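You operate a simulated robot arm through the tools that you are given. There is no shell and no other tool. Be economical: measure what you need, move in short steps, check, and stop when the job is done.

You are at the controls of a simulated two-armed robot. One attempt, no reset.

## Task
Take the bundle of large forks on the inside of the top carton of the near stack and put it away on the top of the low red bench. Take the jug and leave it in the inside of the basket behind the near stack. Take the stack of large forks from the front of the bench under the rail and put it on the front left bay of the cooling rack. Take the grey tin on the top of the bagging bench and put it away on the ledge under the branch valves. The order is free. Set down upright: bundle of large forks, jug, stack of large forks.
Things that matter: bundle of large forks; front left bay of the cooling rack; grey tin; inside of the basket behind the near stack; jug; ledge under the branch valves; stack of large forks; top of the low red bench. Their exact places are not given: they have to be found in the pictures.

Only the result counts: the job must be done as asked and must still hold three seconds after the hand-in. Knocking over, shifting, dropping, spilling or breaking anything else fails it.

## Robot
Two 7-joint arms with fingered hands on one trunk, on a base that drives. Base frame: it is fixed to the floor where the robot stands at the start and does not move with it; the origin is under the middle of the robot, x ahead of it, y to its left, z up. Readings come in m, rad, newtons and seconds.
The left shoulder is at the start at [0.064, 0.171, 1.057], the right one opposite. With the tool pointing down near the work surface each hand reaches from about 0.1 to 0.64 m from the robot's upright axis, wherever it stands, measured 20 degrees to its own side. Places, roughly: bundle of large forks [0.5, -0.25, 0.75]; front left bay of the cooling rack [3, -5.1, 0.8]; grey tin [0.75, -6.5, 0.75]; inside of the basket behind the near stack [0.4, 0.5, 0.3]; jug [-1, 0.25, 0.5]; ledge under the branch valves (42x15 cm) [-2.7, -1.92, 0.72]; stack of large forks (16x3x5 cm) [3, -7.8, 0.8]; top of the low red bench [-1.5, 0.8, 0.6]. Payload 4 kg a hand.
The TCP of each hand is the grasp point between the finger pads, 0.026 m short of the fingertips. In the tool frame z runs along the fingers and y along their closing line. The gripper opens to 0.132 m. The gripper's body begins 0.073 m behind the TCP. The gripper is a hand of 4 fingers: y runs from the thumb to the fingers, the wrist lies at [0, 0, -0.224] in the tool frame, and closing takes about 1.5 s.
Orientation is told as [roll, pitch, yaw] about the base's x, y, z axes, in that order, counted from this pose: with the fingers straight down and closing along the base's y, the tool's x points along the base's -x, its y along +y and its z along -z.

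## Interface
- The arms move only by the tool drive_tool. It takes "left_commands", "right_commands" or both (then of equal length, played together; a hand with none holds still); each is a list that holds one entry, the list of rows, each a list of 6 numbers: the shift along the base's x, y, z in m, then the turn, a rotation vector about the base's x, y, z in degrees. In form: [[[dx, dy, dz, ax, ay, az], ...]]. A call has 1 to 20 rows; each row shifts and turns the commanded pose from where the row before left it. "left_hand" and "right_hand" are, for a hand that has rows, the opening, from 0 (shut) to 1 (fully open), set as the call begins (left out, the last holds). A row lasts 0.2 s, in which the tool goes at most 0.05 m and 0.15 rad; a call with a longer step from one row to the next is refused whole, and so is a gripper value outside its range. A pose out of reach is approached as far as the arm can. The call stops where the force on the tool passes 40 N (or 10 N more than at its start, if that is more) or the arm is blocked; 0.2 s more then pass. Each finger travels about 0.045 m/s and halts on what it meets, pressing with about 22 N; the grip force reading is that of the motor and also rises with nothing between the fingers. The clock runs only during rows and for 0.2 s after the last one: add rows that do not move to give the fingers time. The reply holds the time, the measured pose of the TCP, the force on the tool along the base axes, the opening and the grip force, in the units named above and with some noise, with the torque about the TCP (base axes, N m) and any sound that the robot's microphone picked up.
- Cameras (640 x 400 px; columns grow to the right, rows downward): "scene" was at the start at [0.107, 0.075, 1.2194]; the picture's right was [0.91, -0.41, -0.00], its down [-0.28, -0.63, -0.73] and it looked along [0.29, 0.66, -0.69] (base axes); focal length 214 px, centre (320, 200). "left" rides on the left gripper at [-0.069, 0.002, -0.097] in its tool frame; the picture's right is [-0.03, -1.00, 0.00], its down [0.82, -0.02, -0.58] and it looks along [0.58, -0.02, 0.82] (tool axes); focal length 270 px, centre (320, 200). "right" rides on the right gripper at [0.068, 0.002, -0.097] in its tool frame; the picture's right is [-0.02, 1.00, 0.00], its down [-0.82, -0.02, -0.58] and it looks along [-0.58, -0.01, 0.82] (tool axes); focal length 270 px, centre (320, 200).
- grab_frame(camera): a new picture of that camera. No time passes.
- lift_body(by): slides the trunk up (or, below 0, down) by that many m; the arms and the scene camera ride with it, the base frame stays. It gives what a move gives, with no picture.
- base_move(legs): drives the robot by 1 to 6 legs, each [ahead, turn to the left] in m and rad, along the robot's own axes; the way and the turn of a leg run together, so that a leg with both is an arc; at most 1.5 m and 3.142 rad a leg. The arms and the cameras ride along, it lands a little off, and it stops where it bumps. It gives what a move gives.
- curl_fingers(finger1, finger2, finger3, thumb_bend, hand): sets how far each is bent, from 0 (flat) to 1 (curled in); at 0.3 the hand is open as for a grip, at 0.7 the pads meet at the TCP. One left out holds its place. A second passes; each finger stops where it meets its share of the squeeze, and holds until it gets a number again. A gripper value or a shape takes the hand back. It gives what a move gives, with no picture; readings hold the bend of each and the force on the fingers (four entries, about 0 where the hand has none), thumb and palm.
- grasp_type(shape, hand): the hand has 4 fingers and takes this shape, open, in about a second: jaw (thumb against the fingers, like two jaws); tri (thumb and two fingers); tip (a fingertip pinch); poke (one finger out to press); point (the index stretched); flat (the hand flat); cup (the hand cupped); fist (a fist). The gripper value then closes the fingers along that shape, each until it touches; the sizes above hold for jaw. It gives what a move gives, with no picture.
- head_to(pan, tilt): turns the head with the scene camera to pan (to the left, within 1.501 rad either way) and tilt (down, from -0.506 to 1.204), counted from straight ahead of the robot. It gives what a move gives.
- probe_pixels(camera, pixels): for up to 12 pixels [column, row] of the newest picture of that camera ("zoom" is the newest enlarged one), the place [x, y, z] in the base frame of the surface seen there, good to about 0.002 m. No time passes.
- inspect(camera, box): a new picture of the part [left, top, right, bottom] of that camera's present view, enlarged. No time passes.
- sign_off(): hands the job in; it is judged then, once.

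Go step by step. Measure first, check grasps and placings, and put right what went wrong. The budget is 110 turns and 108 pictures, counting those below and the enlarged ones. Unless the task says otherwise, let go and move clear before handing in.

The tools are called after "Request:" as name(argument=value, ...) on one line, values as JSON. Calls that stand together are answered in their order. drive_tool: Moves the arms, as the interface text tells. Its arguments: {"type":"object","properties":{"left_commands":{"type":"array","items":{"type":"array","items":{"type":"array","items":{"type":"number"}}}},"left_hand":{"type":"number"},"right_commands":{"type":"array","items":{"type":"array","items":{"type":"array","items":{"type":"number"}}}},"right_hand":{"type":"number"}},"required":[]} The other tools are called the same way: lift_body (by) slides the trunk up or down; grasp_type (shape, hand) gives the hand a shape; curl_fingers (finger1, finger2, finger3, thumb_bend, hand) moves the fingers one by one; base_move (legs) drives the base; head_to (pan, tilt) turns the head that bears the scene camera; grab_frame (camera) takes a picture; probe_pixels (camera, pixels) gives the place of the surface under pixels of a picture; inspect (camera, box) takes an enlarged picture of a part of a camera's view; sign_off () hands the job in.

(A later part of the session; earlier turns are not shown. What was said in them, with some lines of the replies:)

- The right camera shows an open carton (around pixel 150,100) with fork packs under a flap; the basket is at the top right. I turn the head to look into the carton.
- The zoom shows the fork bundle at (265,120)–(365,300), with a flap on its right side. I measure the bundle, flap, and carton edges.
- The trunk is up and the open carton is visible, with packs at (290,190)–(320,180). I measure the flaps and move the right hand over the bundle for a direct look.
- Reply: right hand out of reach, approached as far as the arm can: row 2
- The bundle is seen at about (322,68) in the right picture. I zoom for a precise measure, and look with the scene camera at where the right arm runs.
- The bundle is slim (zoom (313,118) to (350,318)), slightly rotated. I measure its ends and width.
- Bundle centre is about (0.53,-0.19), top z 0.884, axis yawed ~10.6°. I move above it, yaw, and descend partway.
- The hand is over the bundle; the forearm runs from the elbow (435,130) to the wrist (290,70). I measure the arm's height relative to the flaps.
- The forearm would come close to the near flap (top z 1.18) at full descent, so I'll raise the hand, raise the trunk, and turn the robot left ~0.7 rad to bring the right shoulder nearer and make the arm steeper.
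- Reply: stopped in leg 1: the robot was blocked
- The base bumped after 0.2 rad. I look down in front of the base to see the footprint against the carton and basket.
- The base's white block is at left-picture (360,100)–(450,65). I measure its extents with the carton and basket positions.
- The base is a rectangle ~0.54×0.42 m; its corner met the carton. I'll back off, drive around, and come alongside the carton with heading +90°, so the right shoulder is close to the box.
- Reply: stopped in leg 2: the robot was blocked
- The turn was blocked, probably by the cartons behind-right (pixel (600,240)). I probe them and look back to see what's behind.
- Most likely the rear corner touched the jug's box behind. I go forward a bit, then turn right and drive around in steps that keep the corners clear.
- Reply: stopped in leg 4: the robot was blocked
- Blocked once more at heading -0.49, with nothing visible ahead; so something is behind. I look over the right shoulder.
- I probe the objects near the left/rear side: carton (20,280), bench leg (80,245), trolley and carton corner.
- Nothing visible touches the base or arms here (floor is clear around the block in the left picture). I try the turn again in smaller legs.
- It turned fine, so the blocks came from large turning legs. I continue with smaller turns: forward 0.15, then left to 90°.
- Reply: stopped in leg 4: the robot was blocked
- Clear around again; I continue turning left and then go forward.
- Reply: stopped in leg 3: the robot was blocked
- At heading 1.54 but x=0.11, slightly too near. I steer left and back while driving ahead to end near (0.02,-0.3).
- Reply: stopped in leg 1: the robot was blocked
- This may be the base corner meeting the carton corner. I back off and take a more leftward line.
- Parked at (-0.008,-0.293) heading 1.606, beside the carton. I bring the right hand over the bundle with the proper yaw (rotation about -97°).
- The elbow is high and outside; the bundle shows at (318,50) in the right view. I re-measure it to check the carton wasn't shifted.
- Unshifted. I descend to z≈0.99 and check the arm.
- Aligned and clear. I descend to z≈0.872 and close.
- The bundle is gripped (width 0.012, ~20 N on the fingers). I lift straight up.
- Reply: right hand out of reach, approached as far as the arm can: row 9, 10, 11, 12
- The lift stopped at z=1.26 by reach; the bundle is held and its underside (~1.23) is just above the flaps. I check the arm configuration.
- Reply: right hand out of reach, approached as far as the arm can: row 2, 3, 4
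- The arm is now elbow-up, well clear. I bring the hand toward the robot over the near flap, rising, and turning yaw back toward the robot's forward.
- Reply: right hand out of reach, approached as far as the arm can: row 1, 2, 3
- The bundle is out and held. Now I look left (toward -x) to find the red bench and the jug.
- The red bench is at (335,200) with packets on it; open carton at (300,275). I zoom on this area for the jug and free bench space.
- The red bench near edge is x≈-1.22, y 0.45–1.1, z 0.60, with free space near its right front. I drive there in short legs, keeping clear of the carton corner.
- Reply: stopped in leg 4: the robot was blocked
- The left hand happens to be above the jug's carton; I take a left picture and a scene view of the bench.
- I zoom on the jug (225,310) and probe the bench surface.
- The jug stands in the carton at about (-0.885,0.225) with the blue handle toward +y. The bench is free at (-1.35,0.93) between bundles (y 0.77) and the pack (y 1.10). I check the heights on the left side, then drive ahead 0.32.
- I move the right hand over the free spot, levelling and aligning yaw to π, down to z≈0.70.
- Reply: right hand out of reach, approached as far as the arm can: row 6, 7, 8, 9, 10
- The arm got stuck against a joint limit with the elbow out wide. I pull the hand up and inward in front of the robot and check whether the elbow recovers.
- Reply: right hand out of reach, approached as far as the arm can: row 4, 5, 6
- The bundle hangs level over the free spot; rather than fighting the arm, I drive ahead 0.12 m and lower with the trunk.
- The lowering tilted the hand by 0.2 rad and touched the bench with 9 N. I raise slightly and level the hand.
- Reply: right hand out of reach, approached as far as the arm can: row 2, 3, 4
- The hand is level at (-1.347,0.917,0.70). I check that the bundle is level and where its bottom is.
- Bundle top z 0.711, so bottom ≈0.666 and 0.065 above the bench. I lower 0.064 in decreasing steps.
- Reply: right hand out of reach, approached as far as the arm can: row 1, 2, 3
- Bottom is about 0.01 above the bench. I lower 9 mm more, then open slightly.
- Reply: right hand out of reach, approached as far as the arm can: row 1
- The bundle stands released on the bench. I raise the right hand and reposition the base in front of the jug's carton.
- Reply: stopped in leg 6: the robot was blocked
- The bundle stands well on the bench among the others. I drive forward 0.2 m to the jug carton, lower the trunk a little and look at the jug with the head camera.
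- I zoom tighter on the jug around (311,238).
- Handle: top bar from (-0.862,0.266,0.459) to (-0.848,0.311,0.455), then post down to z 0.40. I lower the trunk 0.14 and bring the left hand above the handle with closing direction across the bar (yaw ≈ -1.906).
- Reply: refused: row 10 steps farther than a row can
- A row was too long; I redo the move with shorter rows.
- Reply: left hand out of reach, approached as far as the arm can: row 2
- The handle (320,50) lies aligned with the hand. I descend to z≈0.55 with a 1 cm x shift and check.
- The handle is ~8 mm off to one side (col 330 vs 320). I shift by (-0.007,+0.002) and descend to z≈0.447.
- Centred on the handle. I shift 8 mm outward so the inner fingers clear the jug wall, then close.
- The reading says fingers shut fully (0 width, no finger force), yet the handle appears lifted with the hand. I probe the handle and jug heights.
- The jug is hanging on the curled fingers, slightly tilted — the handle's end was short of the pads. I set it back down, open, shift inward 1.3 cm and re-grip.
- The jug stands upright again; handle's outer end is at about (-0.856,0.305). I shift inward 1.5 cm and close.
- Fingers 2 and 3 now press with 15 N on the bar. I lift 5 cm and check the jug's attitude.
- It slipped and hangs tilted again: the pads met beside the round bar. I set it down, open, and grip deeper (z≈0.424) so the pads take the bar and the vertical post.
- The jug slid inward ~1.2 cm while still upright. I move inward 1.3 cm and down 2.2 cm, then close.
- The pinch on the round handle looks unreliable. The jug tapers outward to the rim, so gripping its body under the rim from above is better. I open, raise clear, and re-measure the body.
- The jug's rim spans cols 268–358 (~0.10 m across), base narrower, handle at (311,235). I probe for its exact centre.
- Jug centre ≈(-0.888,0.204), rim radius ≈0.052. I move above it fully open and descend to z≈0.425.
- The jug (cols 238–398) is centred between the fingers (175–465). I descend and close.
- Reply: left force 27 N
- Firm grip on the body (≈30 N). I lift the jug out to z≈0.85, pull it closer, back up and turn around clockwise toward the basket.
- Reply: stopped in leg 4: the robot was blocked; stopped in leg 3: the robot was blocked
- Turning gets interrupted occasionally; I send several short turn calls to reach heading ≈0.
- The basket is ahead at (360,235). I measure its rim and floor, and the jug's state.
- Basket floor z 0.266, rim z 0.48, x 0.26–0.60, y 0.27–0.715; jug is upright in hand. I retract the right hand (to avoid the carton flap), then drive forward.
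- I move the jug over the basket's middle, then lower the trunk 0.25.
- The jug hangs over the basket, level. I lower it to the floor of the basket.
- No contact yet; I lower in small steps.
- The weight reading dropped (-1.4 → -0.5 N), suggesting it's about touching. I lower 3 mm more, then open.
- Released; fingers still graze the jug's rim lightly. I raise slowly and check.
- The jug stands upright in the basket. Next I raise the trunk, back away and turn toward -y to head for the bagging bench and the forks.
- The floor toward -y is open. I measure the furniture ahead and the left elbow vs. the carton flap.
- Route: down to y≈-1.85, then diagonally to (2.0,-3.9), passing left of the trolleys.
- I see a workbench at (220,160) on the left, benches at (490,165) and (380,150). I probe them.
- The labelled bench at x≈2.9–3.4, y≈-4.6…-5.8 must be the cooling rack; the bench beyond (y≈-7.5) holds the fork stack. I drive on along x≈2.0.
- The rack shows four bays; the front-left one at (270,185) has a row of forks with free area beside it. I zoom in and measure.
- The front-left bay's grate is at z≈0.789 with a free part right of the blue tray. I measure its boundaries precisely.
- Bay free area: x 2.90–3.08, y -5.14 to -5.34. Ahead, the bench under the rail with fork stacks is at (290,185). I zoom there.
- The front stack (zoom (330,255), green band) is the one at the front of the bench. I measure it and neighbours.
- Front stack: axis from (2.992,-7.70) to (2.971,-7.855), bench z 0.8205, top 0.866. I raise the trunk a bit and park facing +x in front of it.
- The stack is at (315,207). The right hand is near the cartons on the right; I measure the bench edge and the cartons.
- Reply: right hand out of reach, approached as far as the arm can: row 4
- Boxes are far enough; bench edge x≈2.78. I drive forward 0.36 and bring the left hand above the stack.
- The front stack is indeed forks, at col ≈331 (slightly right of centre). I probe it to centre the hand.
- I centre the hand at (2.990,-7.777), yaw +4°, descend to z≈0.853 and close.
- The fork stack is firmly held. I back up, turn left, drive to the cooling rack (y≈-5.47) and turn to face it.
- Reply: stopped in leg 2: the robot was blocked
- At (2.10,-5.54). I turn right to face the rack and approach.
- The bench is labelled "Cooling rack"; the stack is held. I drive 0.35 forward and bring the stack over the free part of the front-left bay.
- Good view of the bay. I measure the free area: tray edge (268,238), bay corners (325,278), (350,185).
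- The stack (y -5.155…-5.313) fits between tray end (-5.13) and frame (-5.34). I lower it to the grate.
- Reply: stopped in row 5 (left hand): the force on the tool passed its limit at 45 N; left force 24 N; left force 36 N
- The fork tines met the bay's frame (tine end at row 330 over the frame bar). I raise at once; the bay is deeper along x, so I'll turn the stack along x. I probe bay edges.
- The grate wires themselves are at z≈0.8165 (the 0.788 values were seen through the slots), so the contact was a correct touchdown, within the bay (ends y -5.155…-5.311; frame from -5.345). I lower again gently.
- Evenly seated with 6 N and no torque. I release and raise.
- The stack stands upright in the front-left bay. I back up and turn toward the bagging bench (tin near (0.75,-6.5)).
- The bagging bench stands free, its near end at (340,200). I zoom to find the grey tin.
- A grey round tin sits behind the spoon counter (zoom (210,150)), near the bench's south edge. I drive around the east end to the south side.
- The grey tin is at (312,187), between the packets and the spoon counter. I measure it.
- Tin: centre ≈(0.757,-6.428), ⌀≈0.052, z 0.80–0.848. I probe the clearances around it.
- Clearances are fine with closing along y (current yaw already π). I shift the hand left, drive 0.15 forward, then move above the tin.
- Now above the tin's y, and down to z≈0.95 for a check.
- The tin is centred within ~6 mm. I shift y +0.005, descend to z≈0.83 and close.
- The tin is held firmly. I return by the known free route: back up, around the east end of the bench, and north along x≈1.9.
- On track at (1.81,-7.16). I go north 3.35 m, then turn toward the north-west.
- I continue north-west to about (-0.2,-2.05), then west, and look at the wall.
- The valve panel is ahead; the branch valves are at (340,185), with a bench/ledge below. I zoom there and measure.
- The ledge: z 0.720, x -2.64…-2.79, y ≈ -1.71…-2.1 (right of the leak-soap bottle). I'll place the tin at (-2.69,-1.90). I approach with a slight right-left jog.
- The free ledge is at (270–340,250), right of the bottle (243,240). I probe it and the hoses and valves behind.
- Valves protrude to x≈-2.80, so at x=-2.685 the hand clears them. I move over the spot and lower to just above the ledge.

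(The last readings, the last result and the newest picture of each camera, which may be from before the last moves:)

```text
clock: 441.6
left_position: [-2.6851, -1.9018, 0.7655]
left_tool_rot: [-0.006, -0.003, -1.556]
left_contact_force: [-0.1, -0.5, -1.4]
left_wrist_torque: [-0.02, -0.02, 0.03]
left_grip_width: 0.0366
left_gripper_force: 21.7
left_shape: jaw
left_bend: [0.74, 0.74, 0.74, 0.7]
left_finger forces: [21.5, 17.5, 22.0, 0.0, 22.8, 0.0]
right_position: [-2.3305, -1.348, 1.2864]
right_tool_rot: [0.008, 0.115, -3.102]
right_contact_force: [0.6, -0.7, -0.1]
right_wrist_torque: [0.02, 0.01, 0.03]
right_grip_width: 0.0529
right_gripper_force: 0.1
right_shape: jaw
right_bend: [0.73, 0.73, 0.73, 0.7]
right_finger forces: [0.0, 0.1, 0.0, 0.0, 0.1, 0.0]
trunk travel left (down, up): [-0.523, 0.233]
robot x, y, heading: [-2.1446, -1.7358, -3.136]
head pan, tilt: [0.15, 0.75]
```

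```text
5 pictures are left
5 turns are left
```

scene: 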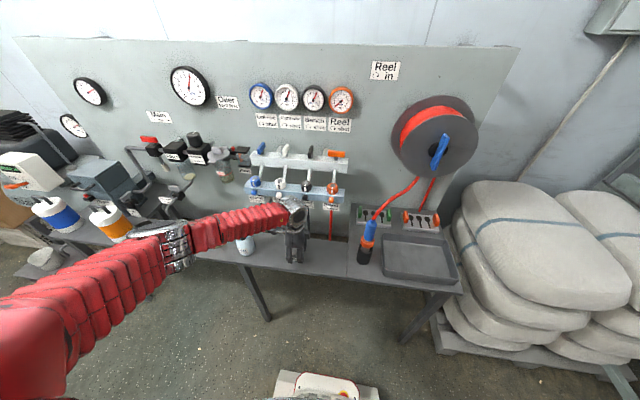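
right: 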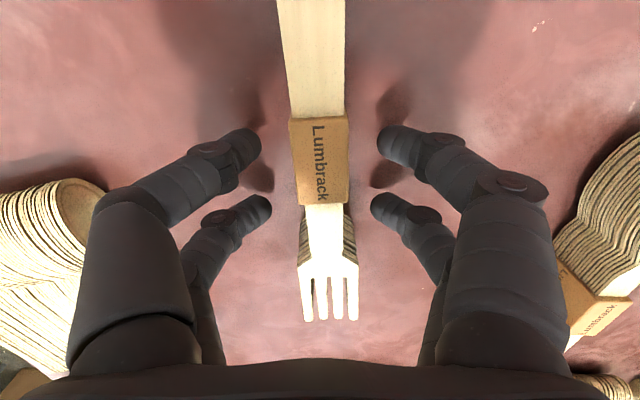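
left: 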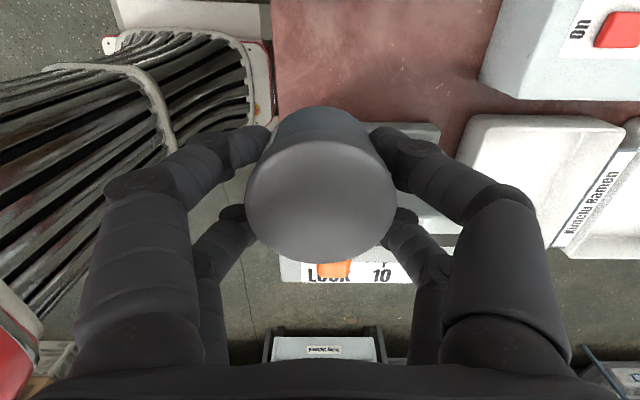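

Only 5 turns left; all looks clear. I lower the last 14 mm, release, and raise.

Request:
drive_tool(left_commands=[[[0, 0, -0.006, 0, 0, 0], [0, 0, -0.004, 0, 0, 0], [0, 0, -0.003, 0, 0, 0], [0, 0, -0.0015, 0, 0, 0], [0, 0, 0, 0, 0, 0]]])

Request:
drive_tool(left_commands=[[[0, 0, 0, 0, 0, 0], [0, 0, 0, 0, 0, 0], [0, 0, 0, 0, 0, 0], [0, 0, 0, 0, 0, 0], [0, 0, 0, 0, 0, 0]]], left_hand=0.6)

Request:
inspect(camera="scene", box=[240, 190, 360, 280])

```text
clock: 442.8
left_position: [-2.6841, -1.9011, 0.7523]
left_tool_rot: [-0.003, -0.003, -1.557]
left_contact_force: [0.3, -0.1, -1.2]
left_wrist_torque: [0.01, -0.03, 0.0]
left_grip_width: 0.0368
left_gripper_force: 22.1
left_shape: jaw
left_bend: [0.74, 0.74, 0.74, 0.7]
left_finger forces: [21.5, 17.7, 21.9, 0.1, 22.8, 0.0]
right_position: [-2.3307, -1.3469, 1.2863]
right_tool_rot: [0.007, 0.116, -3.101]
right_contact_force: [-0.4, 0.3, -0.4]
right_wrist_torque: [-0.02, -0.04, -0.05]
right_grip_width: 0.0527
right_gripper_force: 0.1
right_shape: jaw
right_bend: [0.73, 0.73, 0.73, 0.7]
right_finger forces: [0.1, 0.0, 0.1, 0.0, 0.0, 0.1]
trunk travel left (down, up): [-0.523, 0.233]
robot x, y, heading: [-2.1483, -1.7367, -3.135]
head pan, tilt: [0.15, 0.75]
```

```text
clock: 444.0
left_position: [-2.6837, -1.9022, 0.754]
left_tool_rot: [-0.006, -0.002, -1.556]
left_contact_force: [-0.9, 0.1, 0.6]
left_wrist_torque: [-0.02, -0.02, 0.01]
left_grip_width: 0.0784
left_gripper_force: 0.1
left_shape: jaw
left_bend: [0.71, 0.71, 0.71, 0.7]
left_finger forces: [0.0, 0.0, 0.0, 0.0, 0.0, 0.0]
right_position: [-2.3316, -1.3478, 1.2867]
right_tool_rot: [0.008, 0.115, -3.101]
right_contact_force: [0.2, -0.7, 0.2]
right_wrist_torque: [0.02, -0.03, -0.03]
right_grip_width: 0.0528
right_gripper_force: 0.1
right_shape: jaw
right_bend: [0.73, 0.73, 0.73, 0.7]
right_finger forces: [0.1, 0.1, 0.1, 0.0, 0.0, 0.0]
trunk travel left (down, up): [-0.523, 0.233]
robot x, y, heading: [-2.1432, -1.7346, -3.135]
head pan, tilt: [0.15, 0.75]
```

```text
4.44 times, centred on (300, 235) of scene
4 turns are left
```

zoom: 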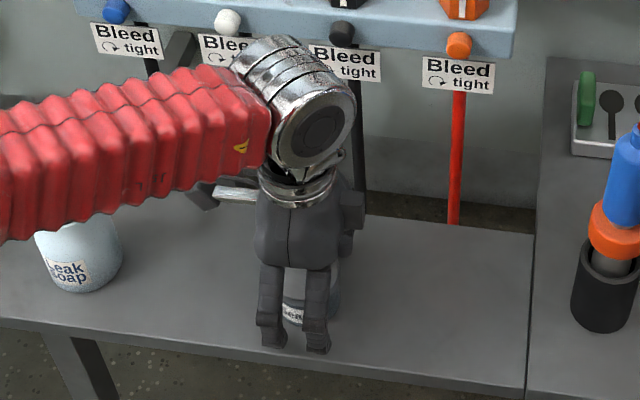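

The tin stands on the ledge between the open fingers. I raise the hand straight up and then back, and check.

Request:
drive_tool(left_commands=[[[0, 0, 0.02, 0, 0, 0], [0, 0, 0.03, 0, 0, 0], [0, 0, 0.045, 0, 0, 0], [0, 0, 0.045, 0, 0, 0], [0, 0, 0.045, 0, 0, 0], [0.02, 0, 0.04, 0, 0, 0], [0.045, 0, 0.02, 0, 0, 0], [0.045, 0, 0.02, 0, 0, 0], [0.045, 0, 0, 0, 0, 0], [0, 0, 0, 0, 0, 0]]])

Request:
inspect(camera="scene", box=[240, 190, 360, 280])

```text
clock: 446.2
left_position: [-2.5271, -1.9027, 1.0182]
left_tool_rot: [-0.004, -0.002, -1.554]
left_contact_force: [-0.2, 0.0, 1.1]
left_wrist_torque: [-0.04, 0.01, 0.0]
left_grip_width: 0.0789
left_gripper_force: 0.1
left_shape: jaw
left_bend: [0.71, 0.71, 0.71, 0.7]
left_finger forces: [0.0, 0.0, 0.0, 0.0, 0.1, 0.0]
right_position: [-2.332, -1.3474, 1.2858]
right_tool_rot: [0.008, 0.118, -3.101]
right_contact_force: [0.6, 0.5, 0.1]
right_wrist_torque: [0.01, 0.0, -0.01]
right_grip_width: 0.0524
right_gripper_force: 0.1
right_shape: jaw
right_bend: [0.73, 0.73, 0.73, 0.7]
right_finger forces: [0.1, 0.1, 0.0, 0.0, 0.0, 0.0]
trunk travel left (down, up): [-0.523, 0.233]
robot x, y, heading: [-2.1441, -1.7315, -3.135]
head pan, tilt: [0.15, 0.75]
```

```text
4.44 times, centred on (300, 235) of scene
3 turns are left
```

zoom: 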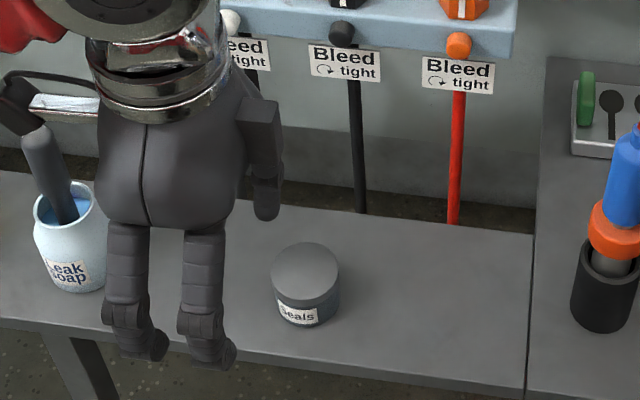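

The tin stands upright on the ledge with the hand clear, and the other three placings showed upright in their own pictures. I hand the job in.

Request:
sign_off()

```text
The job is handed in.
```

I've handed the job in with all four items placed and the hands clear; I haven't been told the verdict.

- **Bundle of large forks:** upright on top of the low red bench.
- **Jug:** upright inside the basket behind the near stack. Its handle slipped twice while I was gripping it in its carton, so it shifted there before I lifted it by the body.
- **Stack of large forks:** upright in the front left bay of the cooling rack. I pressed it onto the grate too hard once (about 45 N), then lifted it and set it down again gently.
- **Grey tin:** on the ledge under the branch valves.

The base also stopped itself several times while turning. At least one stop early on, beside the near stack, may have been a light touch on the carton; the fork bundle inside measured unmoved afterwards. I saw nothing else knocked over or dropped, but I did not photograph everything again at the end.
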